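You operate a simulated robot arm through the tools that you are given. There is no shell and no other tool.

You run a simulated two-armed robot. Do the job below in one go: nothing can be reset, and whatever is moved stays where it is left.

## Task
Measure roller B in the gauge and stand it in the tray for its size.
Fine: leave the gauge open.

Only the result counts: the job must be done as asked and must still hold three seconds after the hand-in. Knocking over, shifting, dropping, spilling or breaking anything else fails it.

## Robot
Two 7-joint arms with fingered hands on one trunk that stands fixed in place. Base frame: the origin is at the foot of the trunk, x ahead of it, y to its left, z up; the work surface is at about z = 80. Lengths are in cm, angles in degrees, forces in N, time in s.
The left shoulder is at [20, 13.5, 87], the right one opposite. Each reaches about 88.5 cm from its shoulder. Payload 4 kg a hand.
Tool frame (each hand has its own): the origin (TCP) lies between the finger pads and is the grasp point; the fingertips stand 2.5 cm ahead of it; z points along the fingers, y is the line along which they close. The gripper opens to 8.8 cm; its body begins 2.9 cm behind the TCP. The gripper is a hand of 4 fingers: y runs from the thumb to the fingers, the wrist lies at [-1.3, -10.6, -17.4] in the tool frame.
Orientation is that of the tool frame in the base frame, as [roll, pitch, yaw] about the fixed x, y, z axes, in that order (R = Rz(yaw) Ry(pitch) Rx(roll)). With the fingers straight down and the wrist toward the robot, the tool's x, y and z point along [0, 1, 0], [1, 0, 0] and [0, 0, -1] of the base frame.

## Interface
- The arms move only by the tool step_arm. It takes "left_steps", "right_steps" or both (then of equal length, played together; a hand with none holds still); each is a list of rows, each a list of 6 numbers: the shift along the tool's x, y, z in cm, then the turn, a rotation vector about the tool's x, y, z in degrees. In form: [[x, y, z, wx, wy, wz], ...]. A call has 1 to 20 rows; each row is the pose to reach, as a shift and turn from the pose commanded when the call began, along the tool's axes at that moment. Rows are played at 5 a second. More than 5 cm and 8.6 degrees between two rows, and nothing of the call is played. A pose out of reach is approached as far as the arm can. The call stops where the force on the tool passes 60 N (or 10 N more than at its start, if that is more) or the arm is blocked; 0.2 s more then pass. In this call time passes only in rows, and 0.2 s behind the last. The reply holds the time, the measured pose of the TCP, the force on the tool along the base axes, the opening and the grip force, in the units named above and with some noise, with the torque about the TCP (base axes, N m) and any sound that the robot's microphone picked up, and new pictures: "show" is both (left out), scene, wrist or none (wrist: the cameras of the hands that moved).
- Cameras (640 x 400 px; columns grow to the right, rows downward): "scene" is now at [14.15, 2.92, 147.62]; the picture's right is [0.34, -0.94, 0.00], its down [-0.64, -0.23, -0.74] and it looks along [0.69, 0.25, -0.68] (base axes); focal length 375 px, centre (320, 200). "left" rides on the left gripper at [-6.4, -8.3, -9.8] in its tool frame; the picture's right is [-0.62, -0.37, 0.69], its down [0.71, -0.63, 0.30] and it looks along [0.32, 0.68, 0.65] (tool axes); focal length 265 px, centre (320, 200). "right" rides on the right gripper at [6.4, -8.3, -9.8] in its tool frame; the picture's right is [-0.62, 0.37, -0.69], its down [-0.71, -0.63, 0.30] and it looks along [-0.32, 0.68, 0.65] (tool axes); focal length 265 px, centre (320, 200). There is no depth. A picture from a camera that has moved, and an enlarged one, comes with that camera's place and axes in the base frame and with its lens.
- lift_body(by): slides the trunk up (or, below 0, down) by that many cm; the arms and the scene camera ride with it, the base frame stays. It gives what a move gives, with no picture.
- curl_fingers(index, middle, ring, thumb_bend, thumb_turn, hand): sets how far each is bent, from 0 (flat) to 1 (curled in); at 0.3 the hand is open as for a grip, at 0.7 the pads meet at the TCP. One left out holds its place. A second passes; each finger stops where it meets its share of the squeeze, and holds until it gets a number again. It is the only way to open and close the hand. It gives what a move gives, with no picture; readings hold the bend of each and the force on the fingers (four entries, about 0 where the hand has none), thumb and palm. thumb_turn goes from beside the hand (0) to across from the fingers (1), as for a grip.
- turn_head(pan, tilt): turns the head with the scene camera to pan (to the left, within 97 degrees either way) and tilt (down, from -29 to 69), counted from straight ahead of the robot. It gives what a move gives, and a new picture of the scene camera.
- zoom(camera, box): a new picture of the part [left, top, right, bottom] of that camera's present view, enlarged. It takes no simulated time.
- sign_off(): hands the job in; it is judged then, once.

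Places have to be worked out from the pictures, the camera data and where the tool is seen. Open the grippers and draw the arms clear of the work before you hand the job in, unless the task says otherwise.

The tools are called after "Emit:" as a command line: name --argument value ..., lists and objects as JSON in quotes. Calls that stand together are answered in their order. step_arm: Moves the arms, as the interface text tells. Its arguments: {"type":"object","properties":{"left_steps":{"type":"array"},"right_steps":{"type":"array"},"show":{"type":"string","enum":["both","scene","wrist","none"]}},"required":[]} The other tools are called the same way: lift_body (by) moves the trunk up or down; curl_fingers (index, middle, ring, thumb_bend, thumb_turn, hand) moves the fingers one by one; turn_head (pan, tilt) turns the head that bears the scene camera; zoom (camera, box) takes an enlarged picture of a part of a camera's view; sign_off () hands the job in.

At the start:

```text
t: 0.0
left_eef_pos: [46.99, 42.91, 107.24]
left_tcp_rot: [180.0, 0.0, 90.0]
left_ft_force: [0.1, -0.3, 0.3]
left_torque: [-0.03, 0.0, 0.02]
left_gripper_width: 8.78
left_grip_force: 0.0
left_shape: jaw
left_bend: [0.3, 0.3, 0.3, 0.3, 0.98]
left_finger forces: [0.0, 0.0, 0.0, 0.0, 0.1, 0.0]
right_eef_pos: [63.9, -1.62, 112.57]
right_tcp_rot: [179.9, 0.0, 90.0]
right_ft_force: [0.3, -0.9, 0.0]
right_torque: [0.01, 0.0, -0.05]
right_gripper_width: 8.74
right_grip_force: 0.1
right_shape: jaw
right_bend: [0.3, 0.3, 0.3, 0.3, 0.98]
right_finger forces: [0.1, 0.0, 0.1, 0.0, 0.0, 0.1]
trunk travel left (down, up): [-47.5, 29.5]
head pan, tilt (commanded): [19.7, 42.5]
```

scene: 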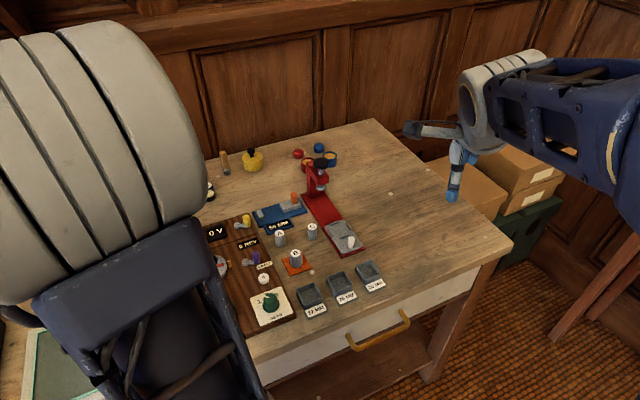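
right: 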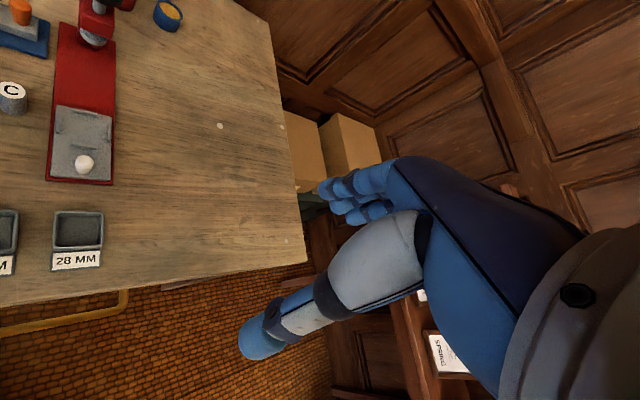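
left: 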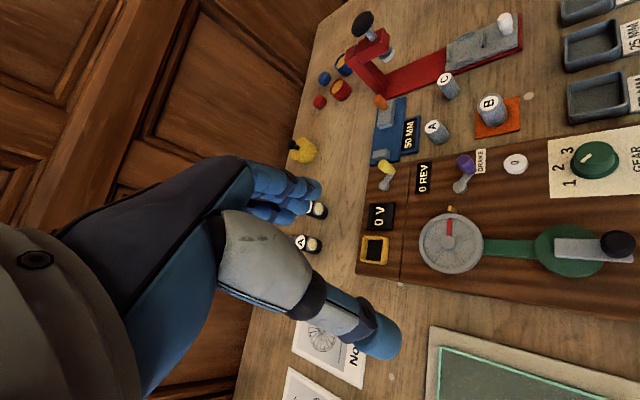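

The table has a blue caliper-like gauge ("50 MM" readout), a red press, rollers A, B, C, and three size trays. I'll zoom in for details before I move anything.

Emit:
zoom --camera "scene" --box '[200, 180, 400, 305]'

Emit:
zoom --camera "left" --box '[340, 0, 640, 190]'

Emit:
zoom --camera "scene" --box '[220, 140, 380, 240]'

Emit:
zoom --camera "scene" --box '[240, 220, 400, 320]'

```text
3.20 times, centred on (300, 242) of scene
camera zoom: at [14.15, 2.92, 147.62], right [0.34, -0.94, 0.0], down [-0.64, -0.23, -0.74], along [0.69, 0.25, -0.68], focal length 1200 px, centre (384, 64)
```

zoom: 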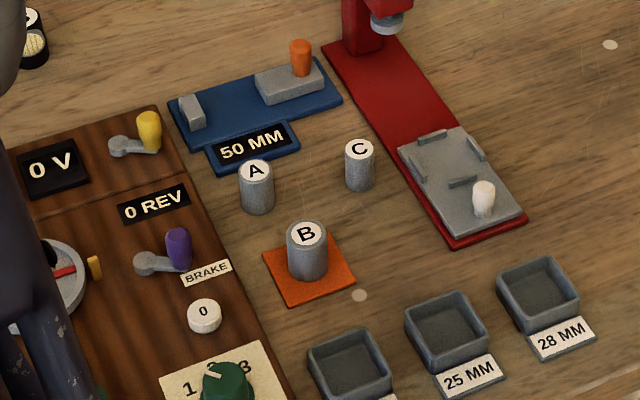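

```text
2.11 times, centred on (490, 95) of left
camera zoom: at [38.63, 36.53, 117.04], right [-0.37, -0.62, -0.69], down [-0.63, 0.71, -0.3], along [0.68, 0.32, -0.65], focal length 559 px, centre (-38, 421)
```

zoom: 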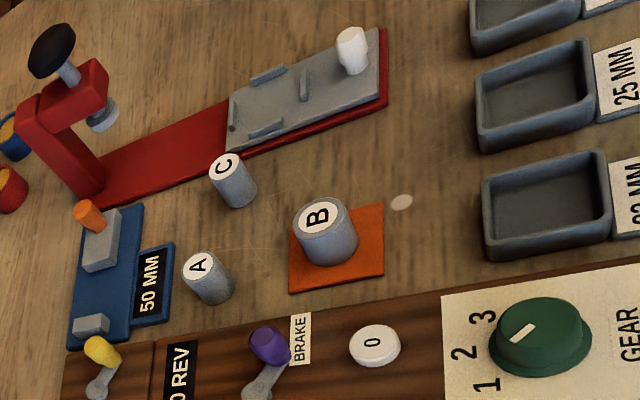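

```text
4.00 times, centred on (300, 190) of scene
camera zoom: at [14.15, 2.92, 147.62], right [0.34, -0.94, 0.0], down [-0.64, -0.23, -0.74], along [0.69, 0.25, -0.68], focal length 1501 px, centre (400, 240)
```

zoom: 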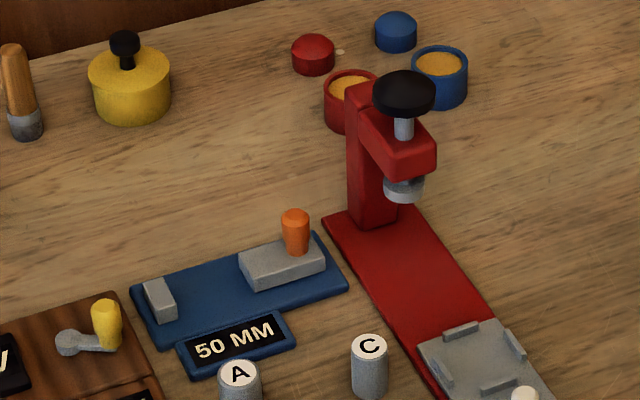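

```text
4.00 times, centred on (320, 270) of scene
camera zoom: at [14.15, 2.92, 147.62], right [0.34, -0.94, 0.0], down [-0.64, -0.23, -0.74], along [0.69, 0.25, -0.68], focal length 1501 px, centre (320, -80)
```

zoom: 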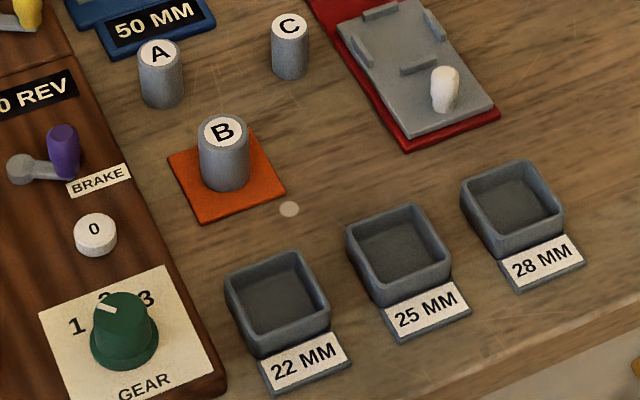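

I need to understand the hand's shape before planning the grasp. I'll zoom on the right hand in the scene view and on both wrist views.

Emit:
zoom --camera "scene" --box '[390, 90, 550, 210]'

Emit:
zoom --camera "right" --box '[220, 130, 440, 370]'

Emit:
zoom --camera "left" --box '[200, 130, 440, 370]'

```text
3.33 times, centred on (470, 150) of scene
camera zoom: at [14.15, 2.92, 147.62], right [0.34, -0.94, 0.0], down [-0.64, -0.23, -0.74], along [0.69, 0.25, -0.68], focal length 1250 px, centre (-180, 367)
```

zoom: 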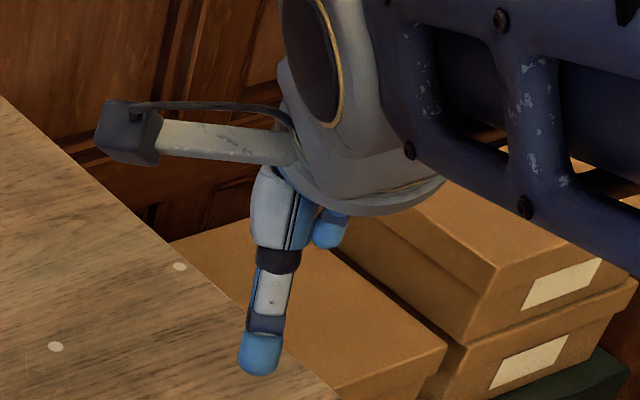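

```text
1.67 times, centred on (330, 250) of right
camera zoom: at [55.44, 4.86, 122.43], right [0.37, -0.62, 0.69], down [-0.63, -0.71, -0.3], along [0.68, -0.32, -0.65], focal length 442 px, centre (303, 117)
```

zoom: 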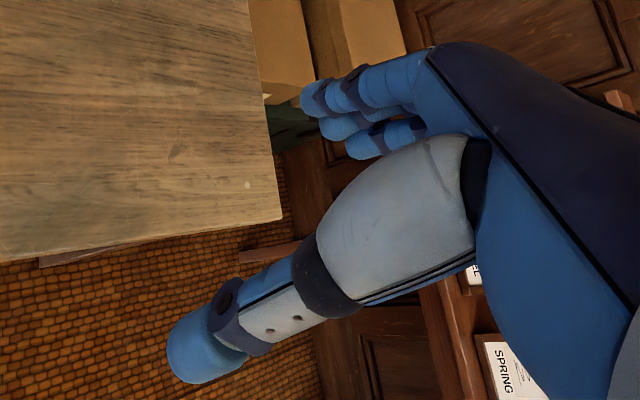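

```text
1.67 times, centred on (320, 250) of left
camera zoom: at [38.63, 36.53, 117.04], right [-0.37, -0.62, -0.69], down [-0.63, 0.71, -0.3], along [0.68, 0.32, -0.65], focal length 442 px, centre (320, 117)
```

zoom: 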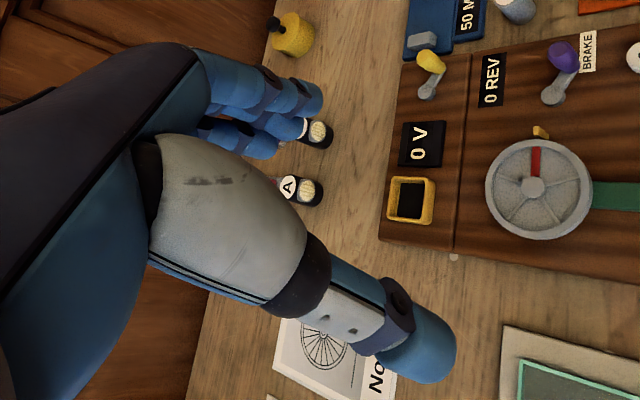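

I'll close the right hand in empty air to see where the fingertips meet relative to the TCP.

Emit:
curl_fingers --hand "right" --index 0.55 --middle 0.55 --ring 0.55 --thumb_bend 0.55 --thumb_turn 1.0

Emit:
zoom --camera "right" --box '[160, 100, 480, 300]'

Emit:
zoom --camera "scene" --box '[390, 90, 550, 210]'

```text
t: 1.0
left_eef_pos: [47.09, 42.98, 107.23]
left_tcp_rot: [-179.9, 0.1, 90.0]
left_ft_force: [0.5, 0.0, 0.2]
left_torque: [-0.01, 0.01, 0.01]
left_gripper_width: 8.75
left_grip_force: 0.0
left_shape: jaw
left_bend: [0.3, 0.3, 0.3, 0.3, 0.98]
left_finger forces: [0.1, 0.1, 0.1, 0.1, 0.1, 0.0]
right_eef_pos: [63.79, -1.64, 112.59]
right_tcp_rot: [-179.8, 0.0, 90.0]
right_ft_force: [-0.3, 0.0, -0.9]
right_torque: [0.01, -0.01, 0.03]
right_gripper_width: 3.09
right_grip_force: 0.0
right_shape: fingers
right_bend: [0.55, 0.55, 0.55, 0.55, 1.0]
right_finger forces: [0.1, 0.1, 0.0, 0.0, 0.0, 0.0]
trunk travel left (down, up): [-47.5, 29.5]
head pan, tilt (commanded): [19.7, 42.5]
```

```text
2.00 times, centred on (320, 200) of right
camera zoom: at [55.44, 4.86, 122.43], right [0.37, -0.62, 0.69], down [-0.63, -0.71, -0.3], along [0.68, -0.32, -0.65], focal length 531 px, centre (320, 200)
```

zoom: 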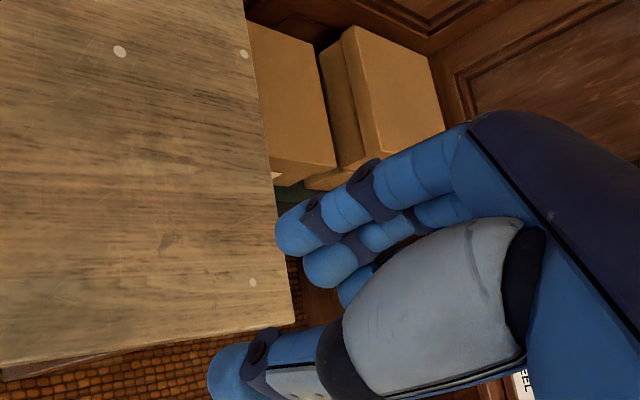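

```text
3.33 times, centred on (470, 150) of scene
camera zoom: at [14.15, 2.92, 147.62], right [0.34, -0.94, 0.0], down [-0.64, -0.23, -0.74], along [0.69, 0.25, -0.68], focal length 1250 px, centre (-180, 367)
```

zoom: 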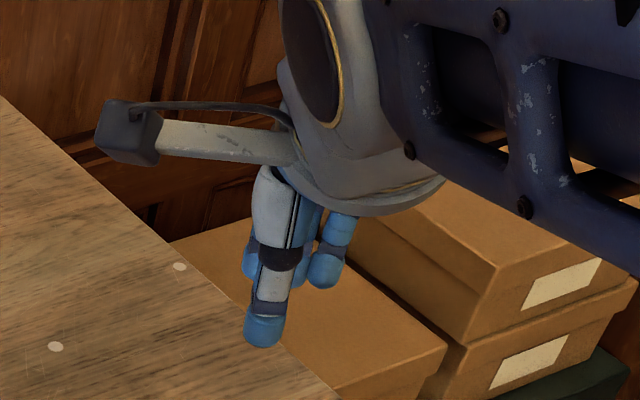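

The right hand is open about 3.1 cm at bend 0.55. The left wrist camera sees the work area well, so I'll keep the left arm as an observer. The right hand goes high above roller B (about [61.6, 25.6]), turned so its closing line is across the gauge axis.

Emit:
step_arm --right_steps '[[3.4, -0.3, 1.2, 0, 0, -4.6], [6.8, -0.6, 2.4, 0, 0, -9.2], [10.2, -0.9, 3.6, 0, 0, -13.8], [13.6, -1.2, 4.8, 0, 0, -18.4], [17.0, -1.5, 6.0, 0, 0, -23.0], [20.4, -1.8, 7.2, 0, 0, -27.6], [23.8, -2.0, 8.4, 0, 0, -32.2], [27.2, -2.2, 9.6, 0, 0, -37.0]]' --show "both"

Emit:
zoom --camera "left" --box '[320, 0, 640, 200]'

```text
t: 2.8
left_eef_pos: [46.94, 43.0, 107.27]
left_tcp_rot: [179.9, 0.0, 90.0]
left_ft_force: [-0.2, -0.6, -0.5]
left_torque: [-0.01, 0.0, 0.0]
left_gripper_width: 8.74
left_grip_force: 0.1
left_shape: jaw
left_bend: [0.3, 0.3, 0.3, 0.3, 0.98]
left_finger forces: [0.0, 0.1, 0.0, 0.1, 0.1, 0.1]
right_eef_pos: [61.6, 25.73, 102.89]
right_tcp_rot: [180.0, 0.0, 127.1]
right_ft_force: [-1.3, -0.1, 0.2]
right_torque: [-0.02, 0.01, 0.03]
right_gripper_width: 3.11
right_grip_force: 0.1
right_shape: fingers
right_bend: [0.55, 0.55, 0.55, 0.55, 1.0]
right_finger forces: [0.0, 0.1, 0.1, 0.0, 0.0, 0.1]
trunk travel left (down, up): [-47.5, 29.5]
head pan, tilt (commanded): [19.7, 42.5]
camera scene: at [14.14, 2.9, 147.62], right [0.34, -0.94, 0.0], down [-0.64, -0.23, -0.74], along [0.69, 0.25, -0.68], focal length 375 px, centre (320, 200)
camera right: at [51.07, 25.83, 112.74], right [0.67, -0.27, 0.69], down [-0.07, -0.95, -0.3], along [0.74, 0.15, -0.65], focal length 265 px, centre (320, 200)
```

scene: 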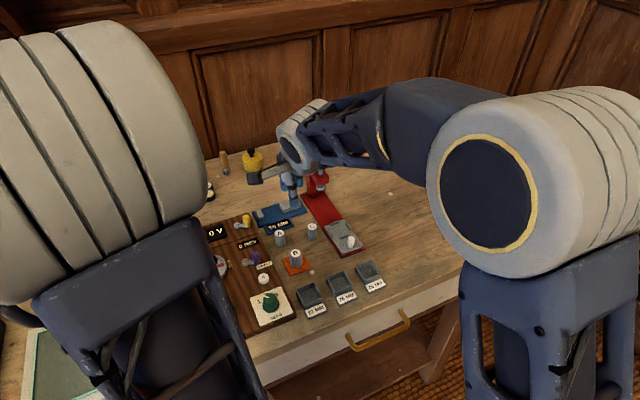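
right: 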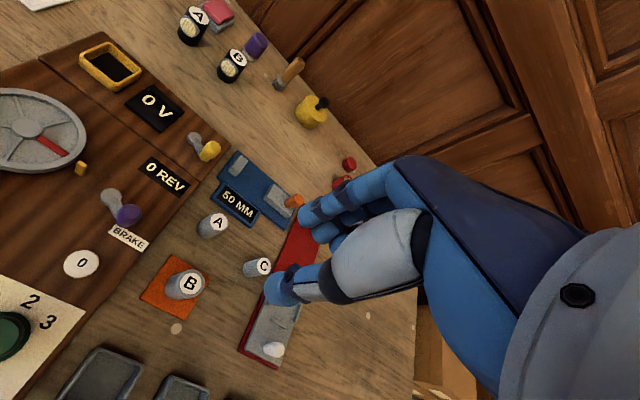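

```text
2.00 times, centred on (480, 100) of left
camera zoom: at [38.63, 36.51, 117.04], right [-0.37, -0.62, -0.69], down [-0.63, 0.71, -0.3], along [0.68, 0.32, -0.65], focal length 531 px, centre (0, 400)
```

zoom: 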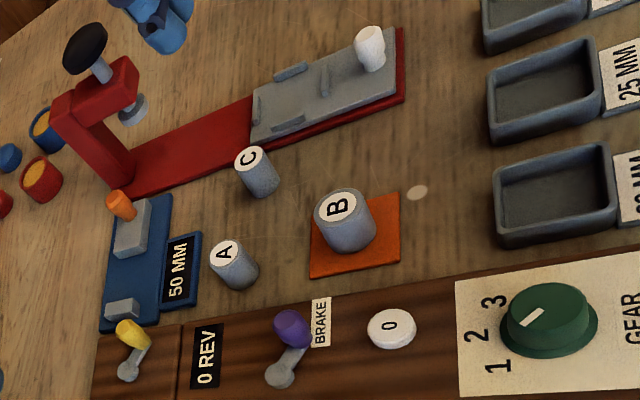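

The left view shows the rollers and gauge well, but the right hand sits at its top edge. I'll yaw the left hand in place by about −45° to centre its camera on the work area.

Emit:
step_arm --left_steps '[[0, 0, 0, 0, 0, 7.5], [0, 0, 0, 0, 0, 15], [0, 0, 0, 0, 0, 22.5], [0, 0, 0, 0, 0, 30], [0, 0, 0, 0, 0, 37.5], [0, 0, 0, 0, 0, 45]]' --show "wrist"

```text
t: 4.2
left_eef_pos: [47.07, 42.95, 107.34]
left_tcp_rot: [-179.9, 0.1, 44.8]
left_ft_force: [-0.7, 0.7, 0.8]
left_torque: [-0.01, -0.04, 0.0]
left_gripper_width: 8.76
left_grip_force: 0.1
left_shape: jaw
left_bend: [0.3, 0.3, 0.3, 0.3, 0.98]
left_finger forces: [0.0, 0.0, 0.1, 0.0, 0.1, 0.0]
right_eef_pos: [61.75, 25.53, 102.96]
right_tcp_rot: [-180.0, 0.1, 127.0]
right_ft_force: [0.2, -0.1, -1.5]
right_torque: [0.01, -0.01, 0.0]
right_gripper_width: 3.1
right_grip_force: 0.1
right_shape: fingers
right_bend: [0.55, 0.55, 0.55, 0.55, 1.0]
right_finger forces: [0.0, 0.1, 0.1, 0.0, 0.0, 0.0]
trunk travel left (down, up): [-47.5, 29.5]
head pan, tilt (commanded): [19.7, 42.5]
camera left: at [36.52, 44.31, 117.07], right [-0.7, -0.18, -0.69], down [0.06, 0.95, -0.3], along [0.71, -0.26, -0.65], focal length 265 px, centre (320, 200)
```

left: 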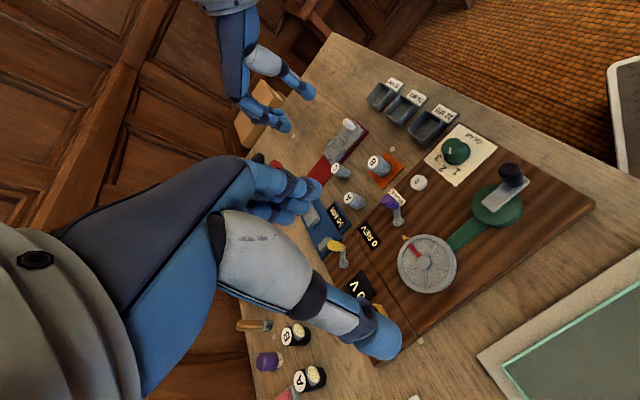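

Good profile view of the right hand. I'll zoom in on it to learn the finger/thumb layout relative to the TCP.

Emit:
zoom --camera "left" --box '[200, 20, 360, 140]'

Emit:
zoom --camera "right" --box '[120, 140, 440, 340]'

```text
3.33 times, centred on (280, 80) of left
camera zoom: at [36.52, 44.31, 117.07], right [-0.7, -0.18, -0.69], down [0.06, 0.95, -0.3], along [0.71, -0.26, -0.65], focal length 885 px, centre (453, 600)
```

zoom: 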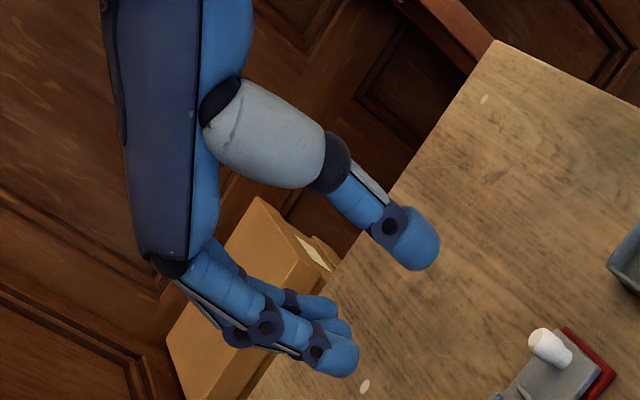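

```text
2.00 times, centred on (280, 240) of right
camera zoom: at [51.09, 25.8, 112.77], right [0.67, -0.27, 0.69], down [-0.07, -0.95, -0.3], along [0.74, 0.15, -0.65], focal length 531 px, centre (400, 120)
```

zoom: 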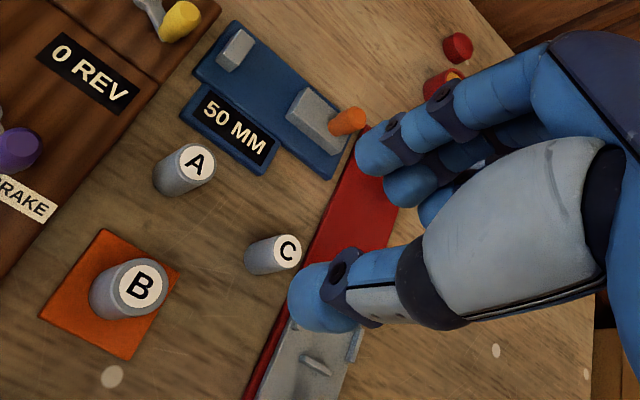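

The thumb tip reaches about 3 cm below the TCP and the fingertips about 2.5 cm, at this bend. I'll raise and shift the left hand a little so its own fingers no longer hide the gauge from its camera.

Emit:
step_arm --left_steps '[[1, 1, -2, 0, 0, 0], [2, 2, -4, 0, 0, 0], [3, 2.5, -6, 0, 0, 0], [4, 3, -8, 0, 0, 0]]' --show "wrist"

```text
t: 5.2
left_eef_pos: [51.99, 43.74, 115.21]
left_tcp_rot: [180.0, 0.1, 45.0]
left_ft_force: [-0.9, -0.3, 0.4]
left_torque: [-0.03, 0.0, -0.01]
left_gripper_width: 8.78
left_grip_force: 0.0
left_shape: jaw
left_bend: [0.3, 0.3, 0.3, 0.3, 0.98]
left_finger forces: [0.0, 0.0, 0.0, 0.0, 0.0, 0.0]
right_eef_pos: [61.82, 25.67, 102.94]
right_tcp_rot: [180.0, 0.1, 127.0]
right_ft_force: [0.2, -0.1, -0.7]
right_torque: [-0.01, -0.02, 0.0]
right_gripper_width: 3.1
right_grip_force: 0.0
right_shape: fingers
right_bend: [0.55, 0.55, 0.55, 0.55, 1.0]
right_finger forces: [0.0, 0.0, 0.1, 0.0, 0.1, 0.0]
trunk travel left (down, up): [-47.5, 29.5]
head pan, tilt (commanded): [19.7, 42.5]
camera left: at [41.52, 45.04, 125.07], right [-0.7, -0.18, -0.69], down [0.06, 0.95, -0.3], along [0.71, -0.25, -0.65], focal length 265 px, centre (320, 200)
```

left: 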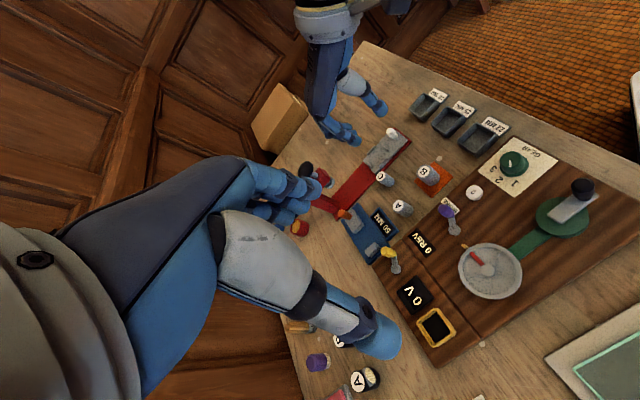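

Now the gauge is in clear view. I'll zoom into the gauge, rollers and trays from this camera.

Emit:
zoom --camera "left" --box '[320, 160, 480, 270]'

Emit:
zoom --camera "left" --box '[380, 80, 520, 200]'

Emit:
zoom --camera "right" --box '[120, 140, 320, 300]'

Emit:
zoom --camera "scene" --box '[245, 170, 345, 240]'

```text
3.64 times, centred on (400, 215) of left
camera zoom: at [41.52, 45.04, 125.07], right [-0.7, -0.18, -0.69], down [0.06, 0.95, -0.3], along [0.71, -0.25, -0.65], focal length 965 px, centre (29, 146)
```

zoom: 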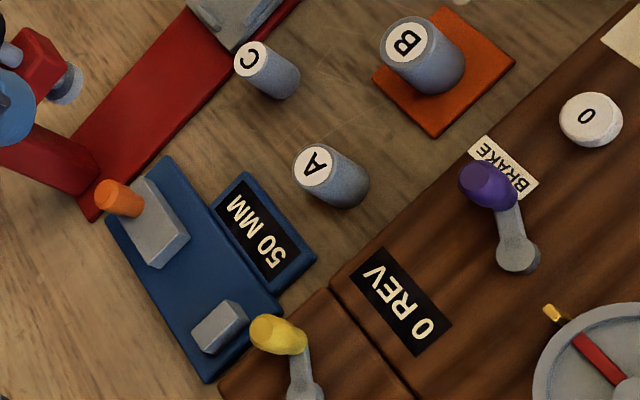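

```text
3.33 times, centred on (450, 140) of left
camera zoom: at [41.52, 45.04, 125.07], right [-0.7, -0.18, -0.69], down [0.06, 0.95, -0.3], along [0.71, -0.25, -0.65], focal length 885 px, centre (-113, 400)
```

zoom: 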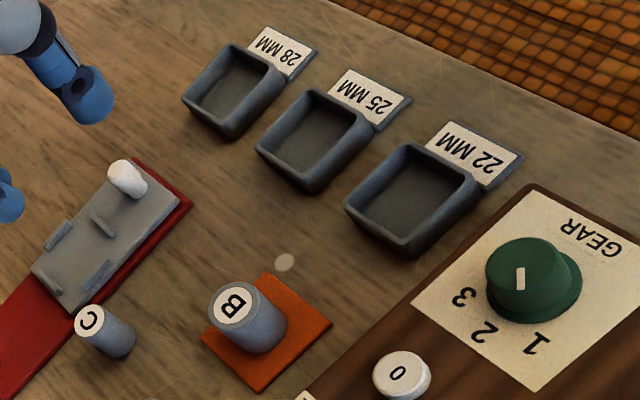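

```text
2.50 times, centred on (220, 220) of right
camera zoom: at [51.1, 25.81, 112.76], right [0.67, -0.27, 0.69], down [-0.07, -0.95, -0.3], along [0.74, 0.15, -0.65], focal length 664 px, centre (570, 150)
```

zoom: 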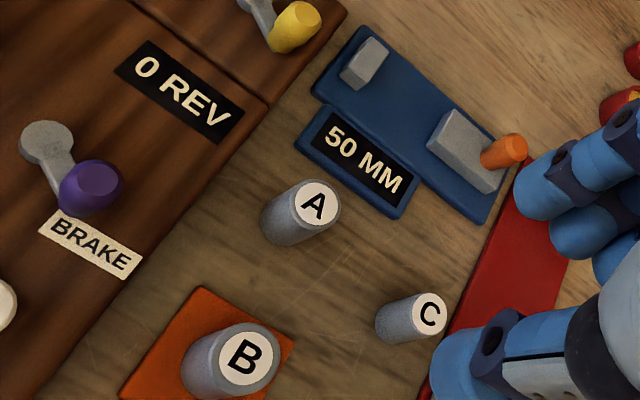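

```text
5.71 times, centred on (295, 205) of scene
camera zoom: at [14.15, 2.93, 147.62], right [0.34, -0.94, 0.0], down [-0.64, -0.23, -0.74], along [0.69, 0.25, -0.68], focal length 2144 px, centre (463, 171)
```

zoom: 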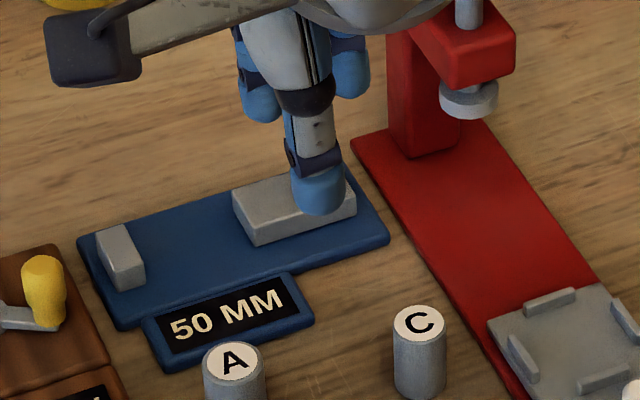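

Triangulating from the three cameras:

- **Roller B:** centred at about [61.25, 25.45], top at z≈84.3.
- **Table:** z≈80.6.
- **Gauge:** the axis runs along (0.707, −0.707). The gap centre is near [73.5, 37.0] and the jaw tops are at z≈82.4.

I'll open the right fingers moderately, align yaw to 135°, and come down to z≈95 over B.

Emit:
curl_fingers --hand "right" --index 0.47 --middle 0.47 --ring 0.47 --thumb_bend 0.47

Emit:
step_arm --right_steps '[[0.05, -0.2, 2.6, 0, 0, -2.7], [0.1, -0.4, 5.2, 0, 0, -5.4], [0.15, -0.57, 7.9, 0, 0, -8]]' --show "both"

Emit:
zoom --camera "left" --box '[340, 60, 500, 200]'

Emit:
zoom --camera "scene" --box '[240, 170, 360, 290]'

```text
t: 6.2
left_eef_pos: [52.06, 43.67, 115.18]
left_tcp_rot: [-180.0, 0.0, 45.1]
left_ft_force: [0.0, -0.1, -0.6]
left_torque: [0.01, -0.03, 0.0]
left_gripper_width: 8.74
left_grip_force: 0.1
left_shape: jaw
left_bend: [0.3, 0.3, 0.3, 0.3, 0.98]
left_finger forces: [0.1, 0.0, 0.0, 0.0, 0.0, 0.0]
right_eef_pos: [61.71, 25.64, 102.81]
right_tcp_rot: [180.0, 0.1, 127.1]
right_ft_force: [-0.3, -0.1, 0.5]
right_torque: [-0.01, 0.03, 0.03]
right_gripper_width: 4.76
right_grip_force: 0.0
right_shape: fingers
right_bend: [0.47, 0.47, 0.47, 0.47, 1.0]
right_finger forces: [0.1, 0.0, 0.1, 0.0, 0.0, 0.0]
trunk travel left (down, up): [-47.5, 29.5]
head pan, tilt (commanded): [19.7, 42.5]
```

```text
t: 7.0
left_eef_pos: [52.01, 43.74, 115.27]
left_tcp_rot: [180.0, 0.0, 45.0]
left_ft_force: [-1.6, -0.6, 0.8]
left_torque: [0.0, 0.02, -0.02]
left_gripper_width: 8.75
left_grip_force: 0.0
left_shape: jaw
left_bend: [0.3, 0.3, 0.3, 0.3, 0.98]
left_finger forces: [0.0, 0.1, 0.1, 0.0, 0.0, 0.0]
right_eef_pos: [61.06, 25.34, 95.03]
right_tcp_rot: [-180.0, 0.0, 135.0]
right_ft_force: [0.3, 0.1, -0.1]
right_torque: [0.0, -0.04, -0.01]
right_gripper_width: 4.74
right_grip_force: 0.0
right_shape: fingers
right_bend: [0.47, 0.47, 0.47, 0.47, 1.0]
right_finger forces: [0.0, 0.1, 0.0, 0.1, 0.0, 0.1]
trunk travel left (down, up): [-47.5, 29.5]
head pan, tilt (commanded): [19.7, 42.5]
camera scene: at [14.14, 2.92, 147.62], right [0.34, -0.94, 0.0], down [-0.64, -0.23, -0.74], along [0.69, 0.25, -0.68], focal length 375 px, centre (320, 200)
camera right: at [50.6, 24.05, 104.89], right [0.7, -0.18, 0.69], down [0.06, -0.95, -0.3], along [0.71, 0.25, -0.65], focal length 265 px, centre (320, 200)
```

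scene: 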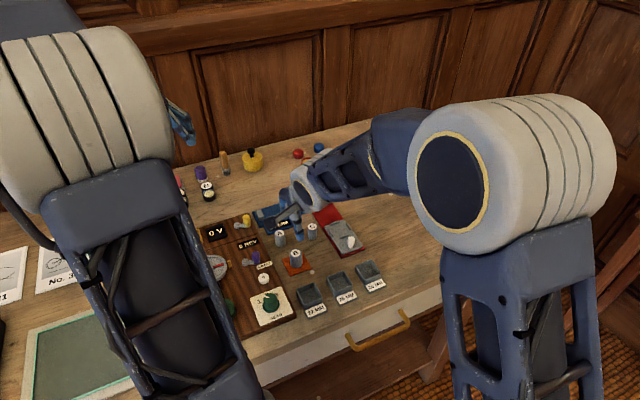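
right: 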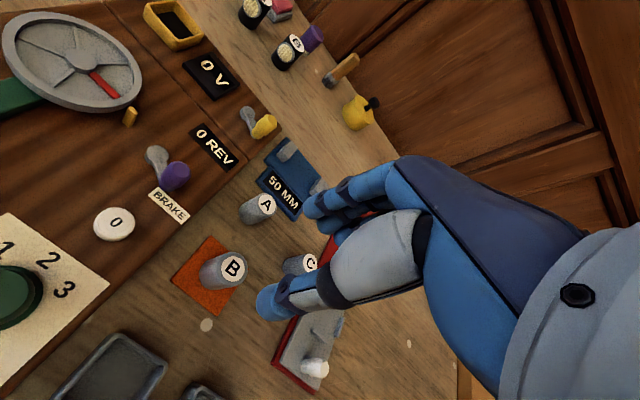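

```text
2.86 times, centred on (420, 130) of left
camera zoom: at [41.5, 45.05, 125.05], right [-0.7, -0.18, -0.69], down [0.06, 0.95, -0.3], along [0.71, -0.25, -0.65], focal length 758 px, centre (34, 400)
```

zoom: 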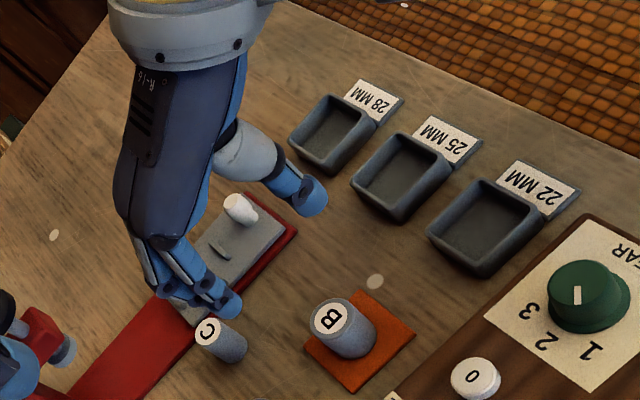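

```text
3.33 times, centred on (300, 230) of scene
camera zoom: at [14.14, 2.92, 147.62], right [0.34, -0.94, 0.0], down [-0.64, -0.23, -0.74], along [0.69, 0.25, -0.68], focal length 1250 px, centre (387, 100)
```

zoom: 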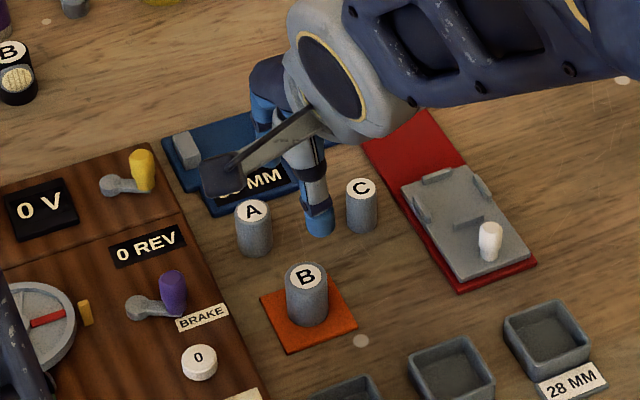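

B's top again works out at [61.3, 25.46], so the hand is aligned over it. Before coming down I'll zoom in to check where the finger and thumb tips really are.

Emit:
zoom --camera "right" --box '[220, 150, 400, 330]'

Emit:
zoom --camera "left" --box '[350, 80, 450, 190]'

```text
2.22 times, centred on (310, 240) of right
camera zoom: at [50.6, 24.05, 104.89], right [0.7, -0.18, 0.69], down [0.06, -0.95, -0.3], along [0.71, 0.25, -0.65], focal length 590 px, centre (342, 111)
```

zoom: 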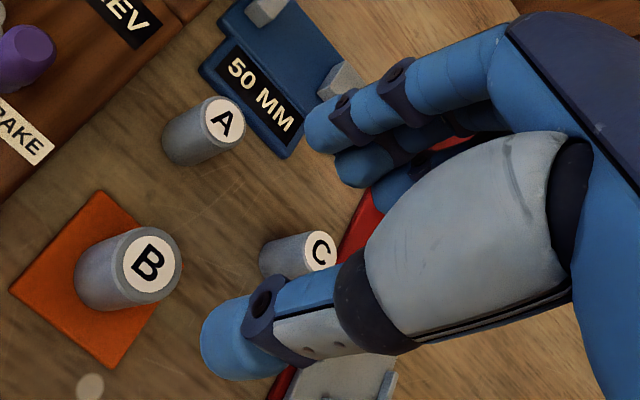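

```text
3.64 times, centred on (400, 135) of left
camera zoom: at [41.5, 45.05, 125.05], right [-0.7, -0.18, -0.69], down [0.06, 0.95, -0.3], along [0.71, -0.25, -0.65], focal length 965 px, centre (29, 436)
```

zoom: 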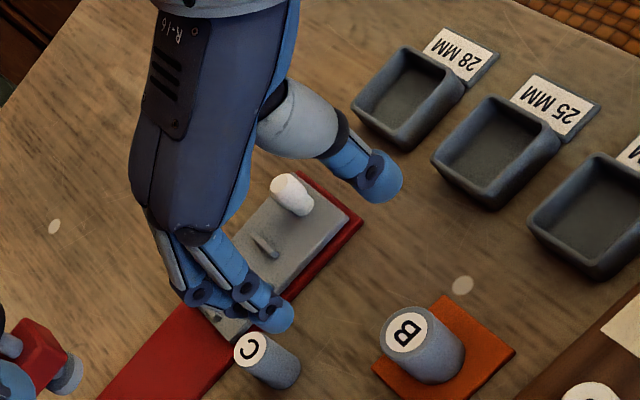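

The fingertips reach about 2.5 cm below the TCP at this opening, and index and middle straddle the TCP. I'll come down to z≈88 and check before gripping.

Emit:
step_arm --right_steps '[[0, 0.1, 1.8, 0, 0, 0], [0, 0.1, 3.6, 0, 0, 0], [0, 0.1, 5.4, 0, 0, 0], [0, 0.1, 7.0, 0, 0, 0]]' --show "both"

Emit:
zoom --camera "left" --box '[380, 100, 480, 210]'

Emit:
zoom --camera "right" --box '[180, 150, 360, 330]'

Emit:
zoom --camera "scene" --box '[250, 200, 350, 300]'

```text
t: 8.0
left_eef_pos: [51.99, 43.71, 115.28]
left_tcp_rot: [179.9, 0.2, 44.9]
left_ft_force: [0.1, 0.0, -0.3]
left_torque: [0.03, -0.02, 0.01]
left_gripper_width: 8.76
left_grip_force: 0.1
left_shape: jaw
left_bend: [0.3, 0.3, 0.3, 0.3, 0.98]
left_finger forces: [0.0, 0.0, 0.0, 0.0, 0.1, 0.1]
right_eef_pos: [61.1, 25.41, 88.15]
right_tcp_rot: [-180.0, -0.1, 134.9]
right_ft_force: [-0.9, -0.6, -0.6]
right_torque: [0.02, -0.02, 0.0]
right_gripper_width: 4.77
right_grip_force: 0.1
right_shape: fingers
right_bend: [0.47, 0.47, 0.47, 0.47, 1.0]
right_finger forces: [0.0, 0.0, 0.1, 0.1, 0.1, 0.0]
trunk travel left (down, up): [-47.5, 29.5]
head pan, tilt (commanded): [19.7, 42.5]
camera scene: at [14.15, 2.92, 147.62], right [0.34, -0.94, 0.0], down [-0.64, -0.23, -0.74], along [0.69, 0.25, -0.68], focal length 375 px, centre (320, 200)
camera right: at [50.61, 24.12, 97.81], right [0.7, -0.18, 0.69], down [0.06, -0.95, -0.3], along [0.71, 0.25, -0.65], focal length 265 px, centre (320, 200)
```

scene: 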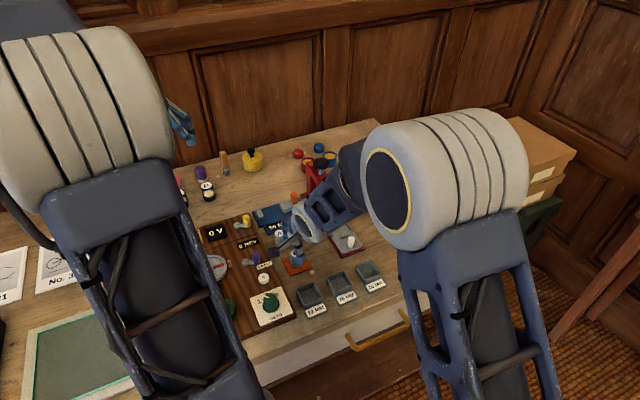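
right: 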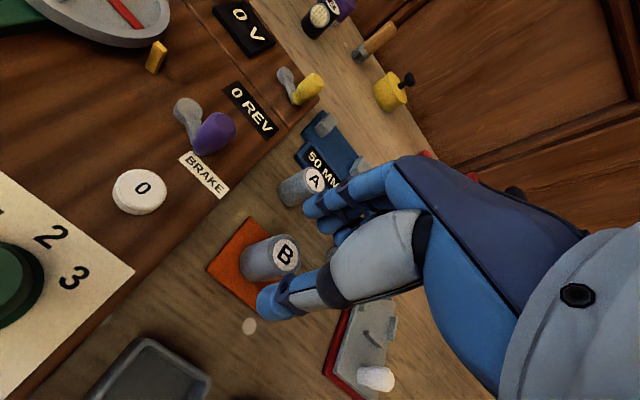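

```text
3.64 times, centred on (430, 155) of left
camera zoom: at [41.51, 45.04, 125.05], right [-0.7, -0.18, -0.69], down [0.06, 0.95, -0.3], along [0.71, -0.25, -0.65], focal length 965 px, centre (-80, 364)
```

zoom: 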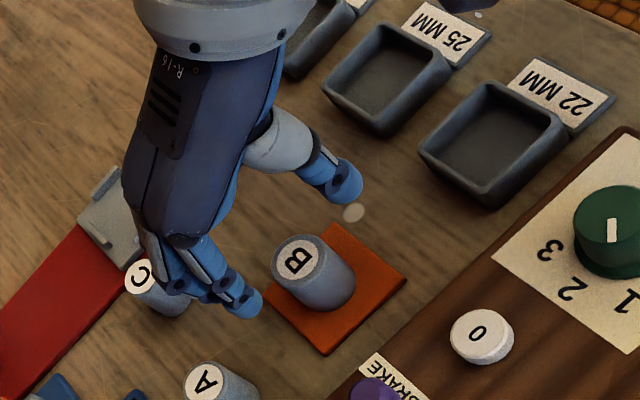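

```text
2.22 times, centred on (270, 240) of right
camera zoom: at [50.61, 24.12, 97.81], right [0.7, -0.18, 0.69], down [0.06, -0.95, -0.3], along [0.71, 0.25, -0.65], focal length 590 px, centre (431, 111)
```

zoom: 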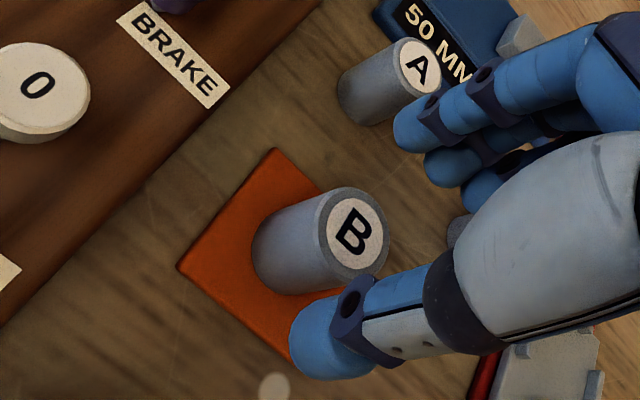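

```text
4.00 times, centred on (300, 250) of scene
camera zoom: at [14.15, 2.92, 147.62], right [0.34, -0.94, 0.0], down [-0.64, -0.23, -0.74], along [0.69, 0.25, -0.68], focal length 1501 px, centre (400, 0)
```

zoom: 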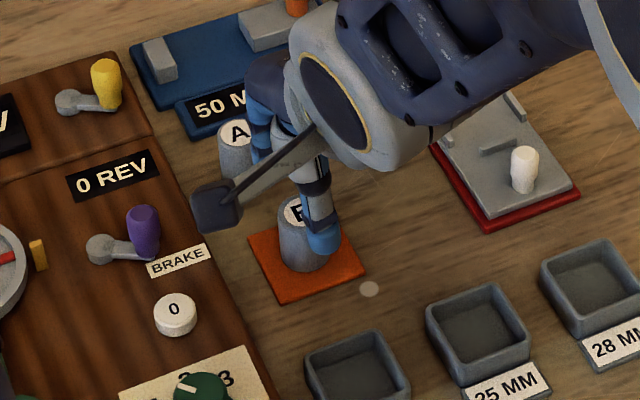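

B is centred between the thumb and the fingers, so I'll go down the last 2.85 cm to z≈85.2.

Emit:
step_arm --right_steps '[[-0.05, 0.08, 1.0, 0, 0, 0], [-0.1, 0.15, 2.0, 0, 0, 0], [-0.1, 0.15, 2.85, 0, 0, 0]]' --show "wrist"

Emit:
zoom --camera "left" --box '[390, 110, 480, 210]'

```text
t: 8.8
left_eef_pos: [52.12, 43.76, 115.2]
left_tcp_rot: [-180.0, -0.1, 45.0]
left_ft_force: [-0.2, 0.2, 0.2]
left_torque: [0.01, -0.01, 0.0]
left_gripper_width: 8.76
left_grip_force: 0.1
left_shape: jaw
left_bend: [0.3, 0.3, 0.3, 0.3, 0.98]
left_finger forces: [0.0, 0.1, 0.1, 0.0, 0.0, 0.0]
right_eef_pos: [61.25, 25.4, 85.24]
right_tcp_rot: [180.0, 0.0, 135.0]
right_ft_force: [0.2, -0.1, -0.5]
right_torque: [-0.05, 0.0, -0.01]
right_gripper_width: 4.74
right_grip_force: 0.1
right_shape: fingers
right_bend: [0.47, 0.47, 0.47, 0.47, 1.0]
right_finger forces: [0.0, 0.0, 0.1, 0.0, 0.0, 0.1]
trunk travel left (down, up): [-47.5, 29.5]
head pan, tilt (commanded): [19.7, 42.5]
camera right: at [50.81, 24.17, 95.07], right [0.7, -0.18, 0.69], down [0.06, -0.95, -0.3], along [0.71, 0.25, -0.65], focal length 265 px, centre (320, 200)
```

right: 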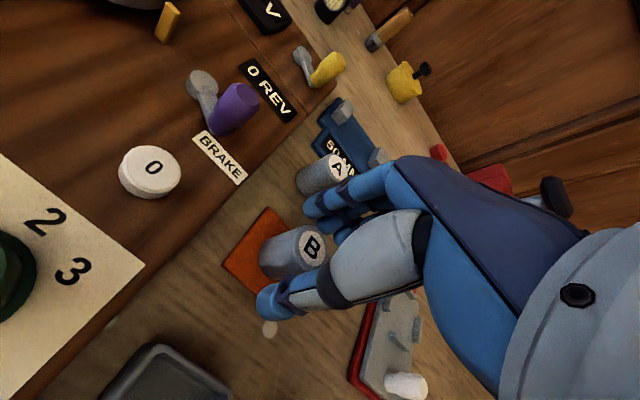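

```text
4.00 times, centred on (435, 160) of left
camera zoom: at [41.51, 45.05, 125.05], right [-0.7, -0.18, -0.69], down [0.06, 0.95, -0.3], along [0.71, -0.25, -0.65], focal length 1062 px, centre (-140, 360)
```

zoom: 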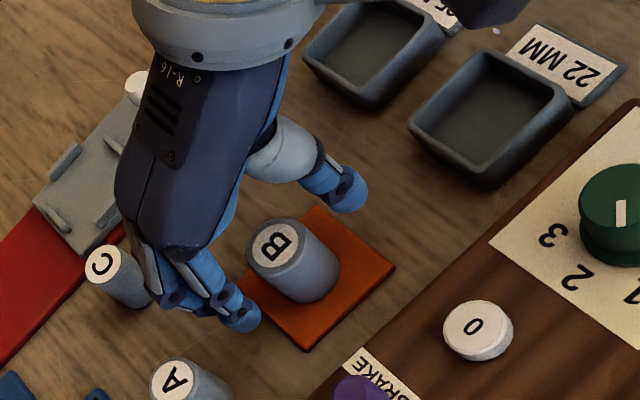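

B sits on the line between the thumb and the index/middle pair. I'll close in small steps so the thumb and fingers meet it evenly.

Emit:
curl_fingers --hand "right" --index 0.53 --middle 0.53 --ring 0.5 --thumb_bend 0.53

Emit:
curl_fingers --hand "right" --index 0.57 --middle 0.57 --ring 0.52 --thumb_bend 0.57

Emit:
zoom --camera "left" --box '[390, 110, 480, 210]'

Emit:
zoom --camera "right" --box '[200, 150, 380, 330]'

```text
t: 9.8
left_eef_pos: [52.04, 43.69, 115.21]
left_tcp_rot: [180.0, -0.1, 45.0]
left_ft_force: [-0.2, 0.0, 0.0]
left_torque: [-0.03, -0.01, 0.01]
left_gripper_width: 8.78
left_grip_force: 0.1
left_shape: jaw
left_bend: [0.3, 0.3, 0.3, 0.3, 0.98]
left_finger forces: [0.0, 0.0, 0.0, 0.0, 0.1, 0.1]
right_eef_pos: [61.41, 25.53, 85.38]
right_tcp_rot: [180.0, 0.0, 135.0]
right_ft_force: [-0.5, -0.1, 0.2]
right_torque: [0.0, 0.0, -0.02]
right_gripper_width: 3.55
right_grip_force: 0.1
right_shape: fingers
right_bend: [0.53, 0.53, 0.5, 0.53, 1.0]
right_finger forces: [0.0, 0.0, 0.0, 0.0, 0.0, 0.0]
trunk travel left (down, up): [-47.5, 29.5]
head pan, tilt (commanded): [19.7, 42.5]
```

```text
t: 10.8
left_eef_pos: [52.04, 43.71, 115.33]
left_tcp_rot: [-179.9, -0.1, 44.9]
left_ft_force: [0.0, 1.2, -0.3]
left_torque: [-0.01, 0.0, 0.02]
left_gripper_width: 8.73
left_grip_force: 0.0
left_shape: jaw
left_bend: [0.3, 0.3, 0.3, 0.3, 0.98]
left_finger forces: [0.0, 0.0, 0.1, 0.0, 0.1, 0.0]
right_eef_pos: [61.32, 25.49, 85.27]
right_tcp_rot: [180.0, 0.1, 135.1]
right_ft_force: [-0.5, 0.3, -0.4]
right_torque: [0.02, -0.02, 0.01]
right_gripper_width: 2.9
right_grip_force: 0.0
right_shape: fingers
right_bend: [0.56, 0.56, 0.52, 0.56, 1.0]
right_finger forces: [0.0, 0.0, 0.0, 0.0, 0.1, 0.1]
trunk travel left (down, up): [-47.5, 29.5]
head pan, tilt (commanded): [19.7, 42.5]
```

```text
4.00 times, centred on (435, 160) of left
camera zoom: at [41.51, 45.05, 125.05], right [-0.7, -0.18, -0.69], down [0.06, 0.95, -0.3], along [0.71, -0.25, -0.65], focal length 1062 px, centre (-140, 360)
```

zoom: 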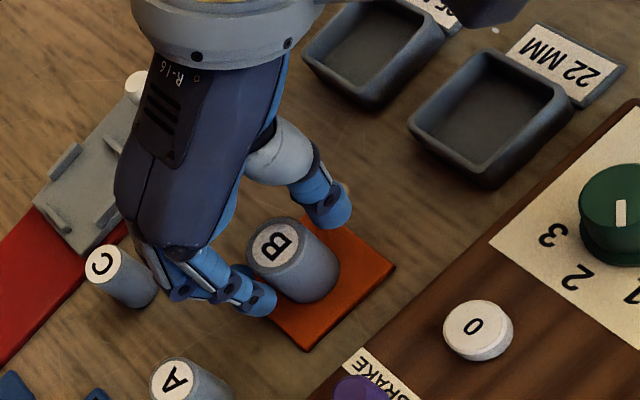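

```text
2.22 times, centred on (290, 240) of right
camera zoom: at [50.82, 24.16, 95.08], right [0.7, -0.18, 0.69], down [0.06, -0.95, -0.3], along [0.71, 0.25, -0.65], focal length 590 px, centre (387, 111)
```

zoom: 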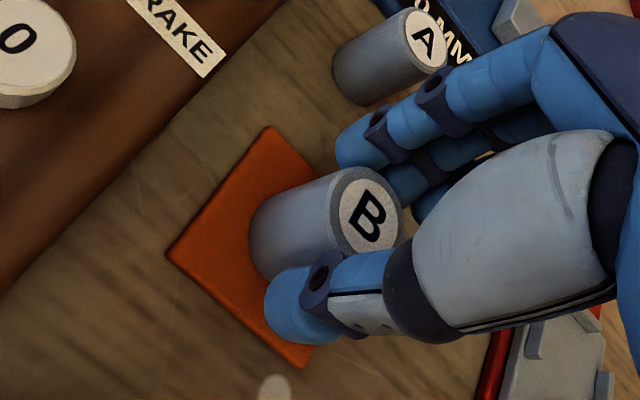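

The opening is 2.9 cm and the fingers are just touching. I'll tighten the index, middle and thumb further.

Emit:
curl_fingers --hand "right" --index 0.6 --middle 0.6 --ring 0.54 --thumb_bend 0.6

Emit:
curl_fingers --hand "right" --index 0.68 --middle 0.68 --thumb_bend 0.68

Emit:
zoom --camera "left" --box '[390, 110, 480, 210]'

Emit:
zoom --camera "right" --box '[200, 150, 380, 330]'

```text
t: 11.8
left_eef_pos: [52.0, 43.77, 115.23]
left_tcp_rot: [180.0, 0.0, 45.0]
left_ft_force: [0.0, 1.3, -0.5]
left_torque: [0.01, -0.03, 0.04]
left_gripper_width: 8.75
left_grip_force: 0.0
left_shape: jaw
left_bend: [0.3, 0.3, 0.3, 0.3, 0.98]
left_finger forces: [0.0, 0.0, 0.0, 0.0, 0.0, 0.0]
right_eef_pos: [61.29, 25.58, 85.22]
right_tcp_rot: [-180.0, 0.0, 134.9]
right_ft_force: [0.7, 0.8, -0.3]
right_torque: [0.0, 0.01, 0.04]
right_gripper_width: 2.31
right_grip_force: 2.1
right_shape: fingers
right_bend: [0.58, 0.59, 0.54, 0.59, 1.0]
right_finger forces: [0.9, 0.8, 0.0, 0.0, 0.7, 0.0]
trunk travel left (down, up): [-47.5, 29.5]
head pan, tilt (commanded): [19.7, 42.5]
```

```text
t: 12.8
left_eef_pos: [51.97, 43.77, 115.31]
left_tcp_rot: [-180.0, -0.1, 45.0]
left_ft_force: [0.3, -0.6, -0.6]
left_torque: [-0.02, 0.0, 0.01]
left_gripper_width: 8.78
left_grip_force: 0.0
left_shape: jaw
left_bend: [0.3, 0.3, 0.3, 0.3, 0.98]
left_finger forces: [0.1, 0.0, 0.1, 0.0, 0.0, 0.1]
right_eef_pos: [61.3, 25.43, 85.24]
right_tcp_rot: [-180.0, 0.0, 134.9]
right_ft_force: [0.9, 0.3, 0.3]
right_torque: [0.0, 0.01, 0.0]
right_gripper_width: 2.01
right_grip_force: 6.8
right_shape: fingers
right_bend: [0.61, 0.63, 0.54, 0.6, 1.0]
right_finger forces: [3.9, 4.3, 0.0, 0.1, 6.8, 0.0]
trunk travel left (down, up): [-47.5, 29.5]
head pan, tilt (commanded): [19.7, 42.5]
```

```text
4.00 times, centred on (435, 160) of left
camera zoom: at [41.51, 45.05, 125.05], right [-0.7, -0.18, -0.69], down [0.06, 0.95, -0.3], along [0.71, -0.25, -0.65], focal length 1062 px, centre (-140, 360)
```

zoom: 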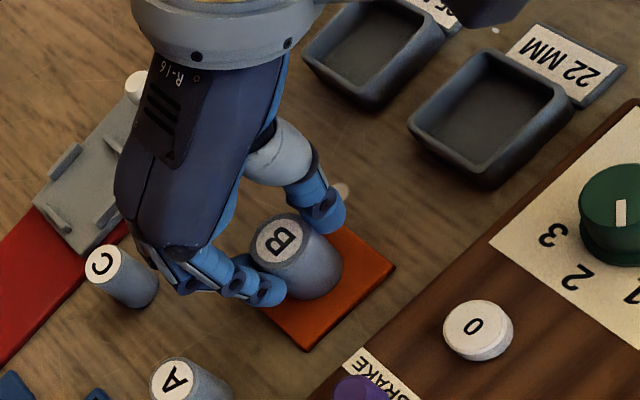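

```text
2.22 times, centred on (290, 240) of right
camera zoom: at [50.82, 24.17, 95.09], right [0.7, -0.18, 0.69], down [0.06, -0.95, -0.3], along [0.71, 0.25, -0.65], focal length 590 px, centre (387, 111)
```

zoom: 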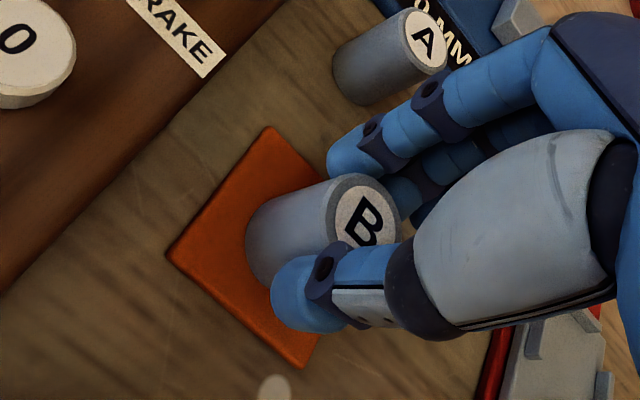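

The grip is about 7 N with both fingers and the thumb loaded, and B is upright. I'll lift slowly by 3 cm and check that it's held.

Emit:
step_arm --right_steps '[[0, 0, -0.5, 0, 0, 0], [0, 0, -1.2, 0, 0, 0], [0, 0, -2.0, 0, 0, 0], [0, 0, -3.0, 0, 0, 0]]' --show "wrist"

Emit:
zoom --camera "left" --box '[380, 100, 480, 210]'

```text
t: 13.8
left_eef_pos: [51.96, 43.81, 115.34]
left_tcp_rot: [-180.0, 0.0, 45.1]
left_ft_force: [0.2, 0.3, 0.1]
left_torque: [0.05, -0.03, -0.02]
left_gripper_width: 8.73
left_grip_force: 0.1
left_shape: jaw
left_bend: [0.3, 0.3, 0.3, 0.3, 0.98]
left_finger forces: [0.1, 0.1, 0.0, 0.0, 0.1, 0.0]
right_eef_pos: [61.45, 25.47, 88.2]
right_tcp_rot: [179.9, -0.1, 134.9]
right_ft_force: [0.3, 0.4, -1.7]
right_torque: [0.0, 0.02, -0.01]
right_gripper_width: 2.01
right_grip_force: 7.4
right_shape: fingers
right_bend: [0.62, 0.63, 0.54, 0.6, 1.0]
right_finger forces: [3.5, 3.8, 0.0, 0.0, 7.2, 0.0]
trunk travel left (down, up): [-47.5, 29.5]
head pan, tilt (commanded): [19.7, 42.5]
camera right: at [50.9, 24.14, 98.03], right [0.7, -0.18, 0.69], down [0.06, -0.95, -0.3], along [0.71, 0.25, -0.65], focal length 265 px, centre (320, 200)
```

right: 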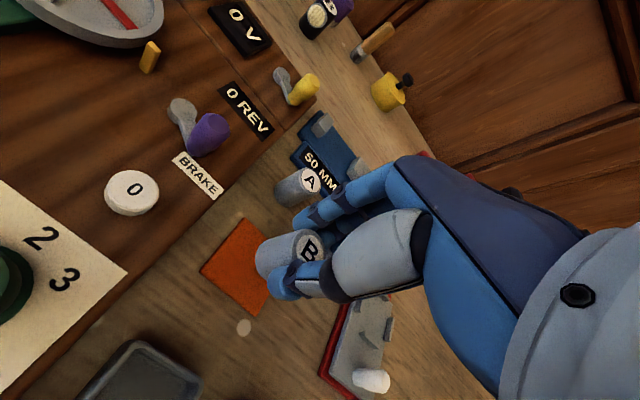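

```text
3.64 times, centred on (430, 155) of left
camera zoom: at [41.52, 45.06, 125.04], right [-0.7, -0.18, -0.69], down [0.06, 0.95, -0.3], along [0.71, -0.25, -0.65], focal length 965 px, centre (-80, 364)
```

zoom: 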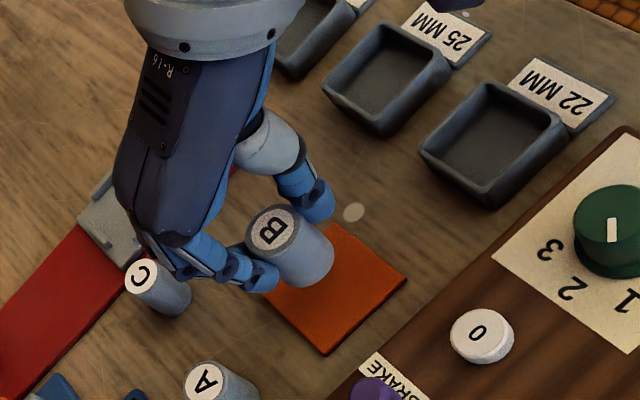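

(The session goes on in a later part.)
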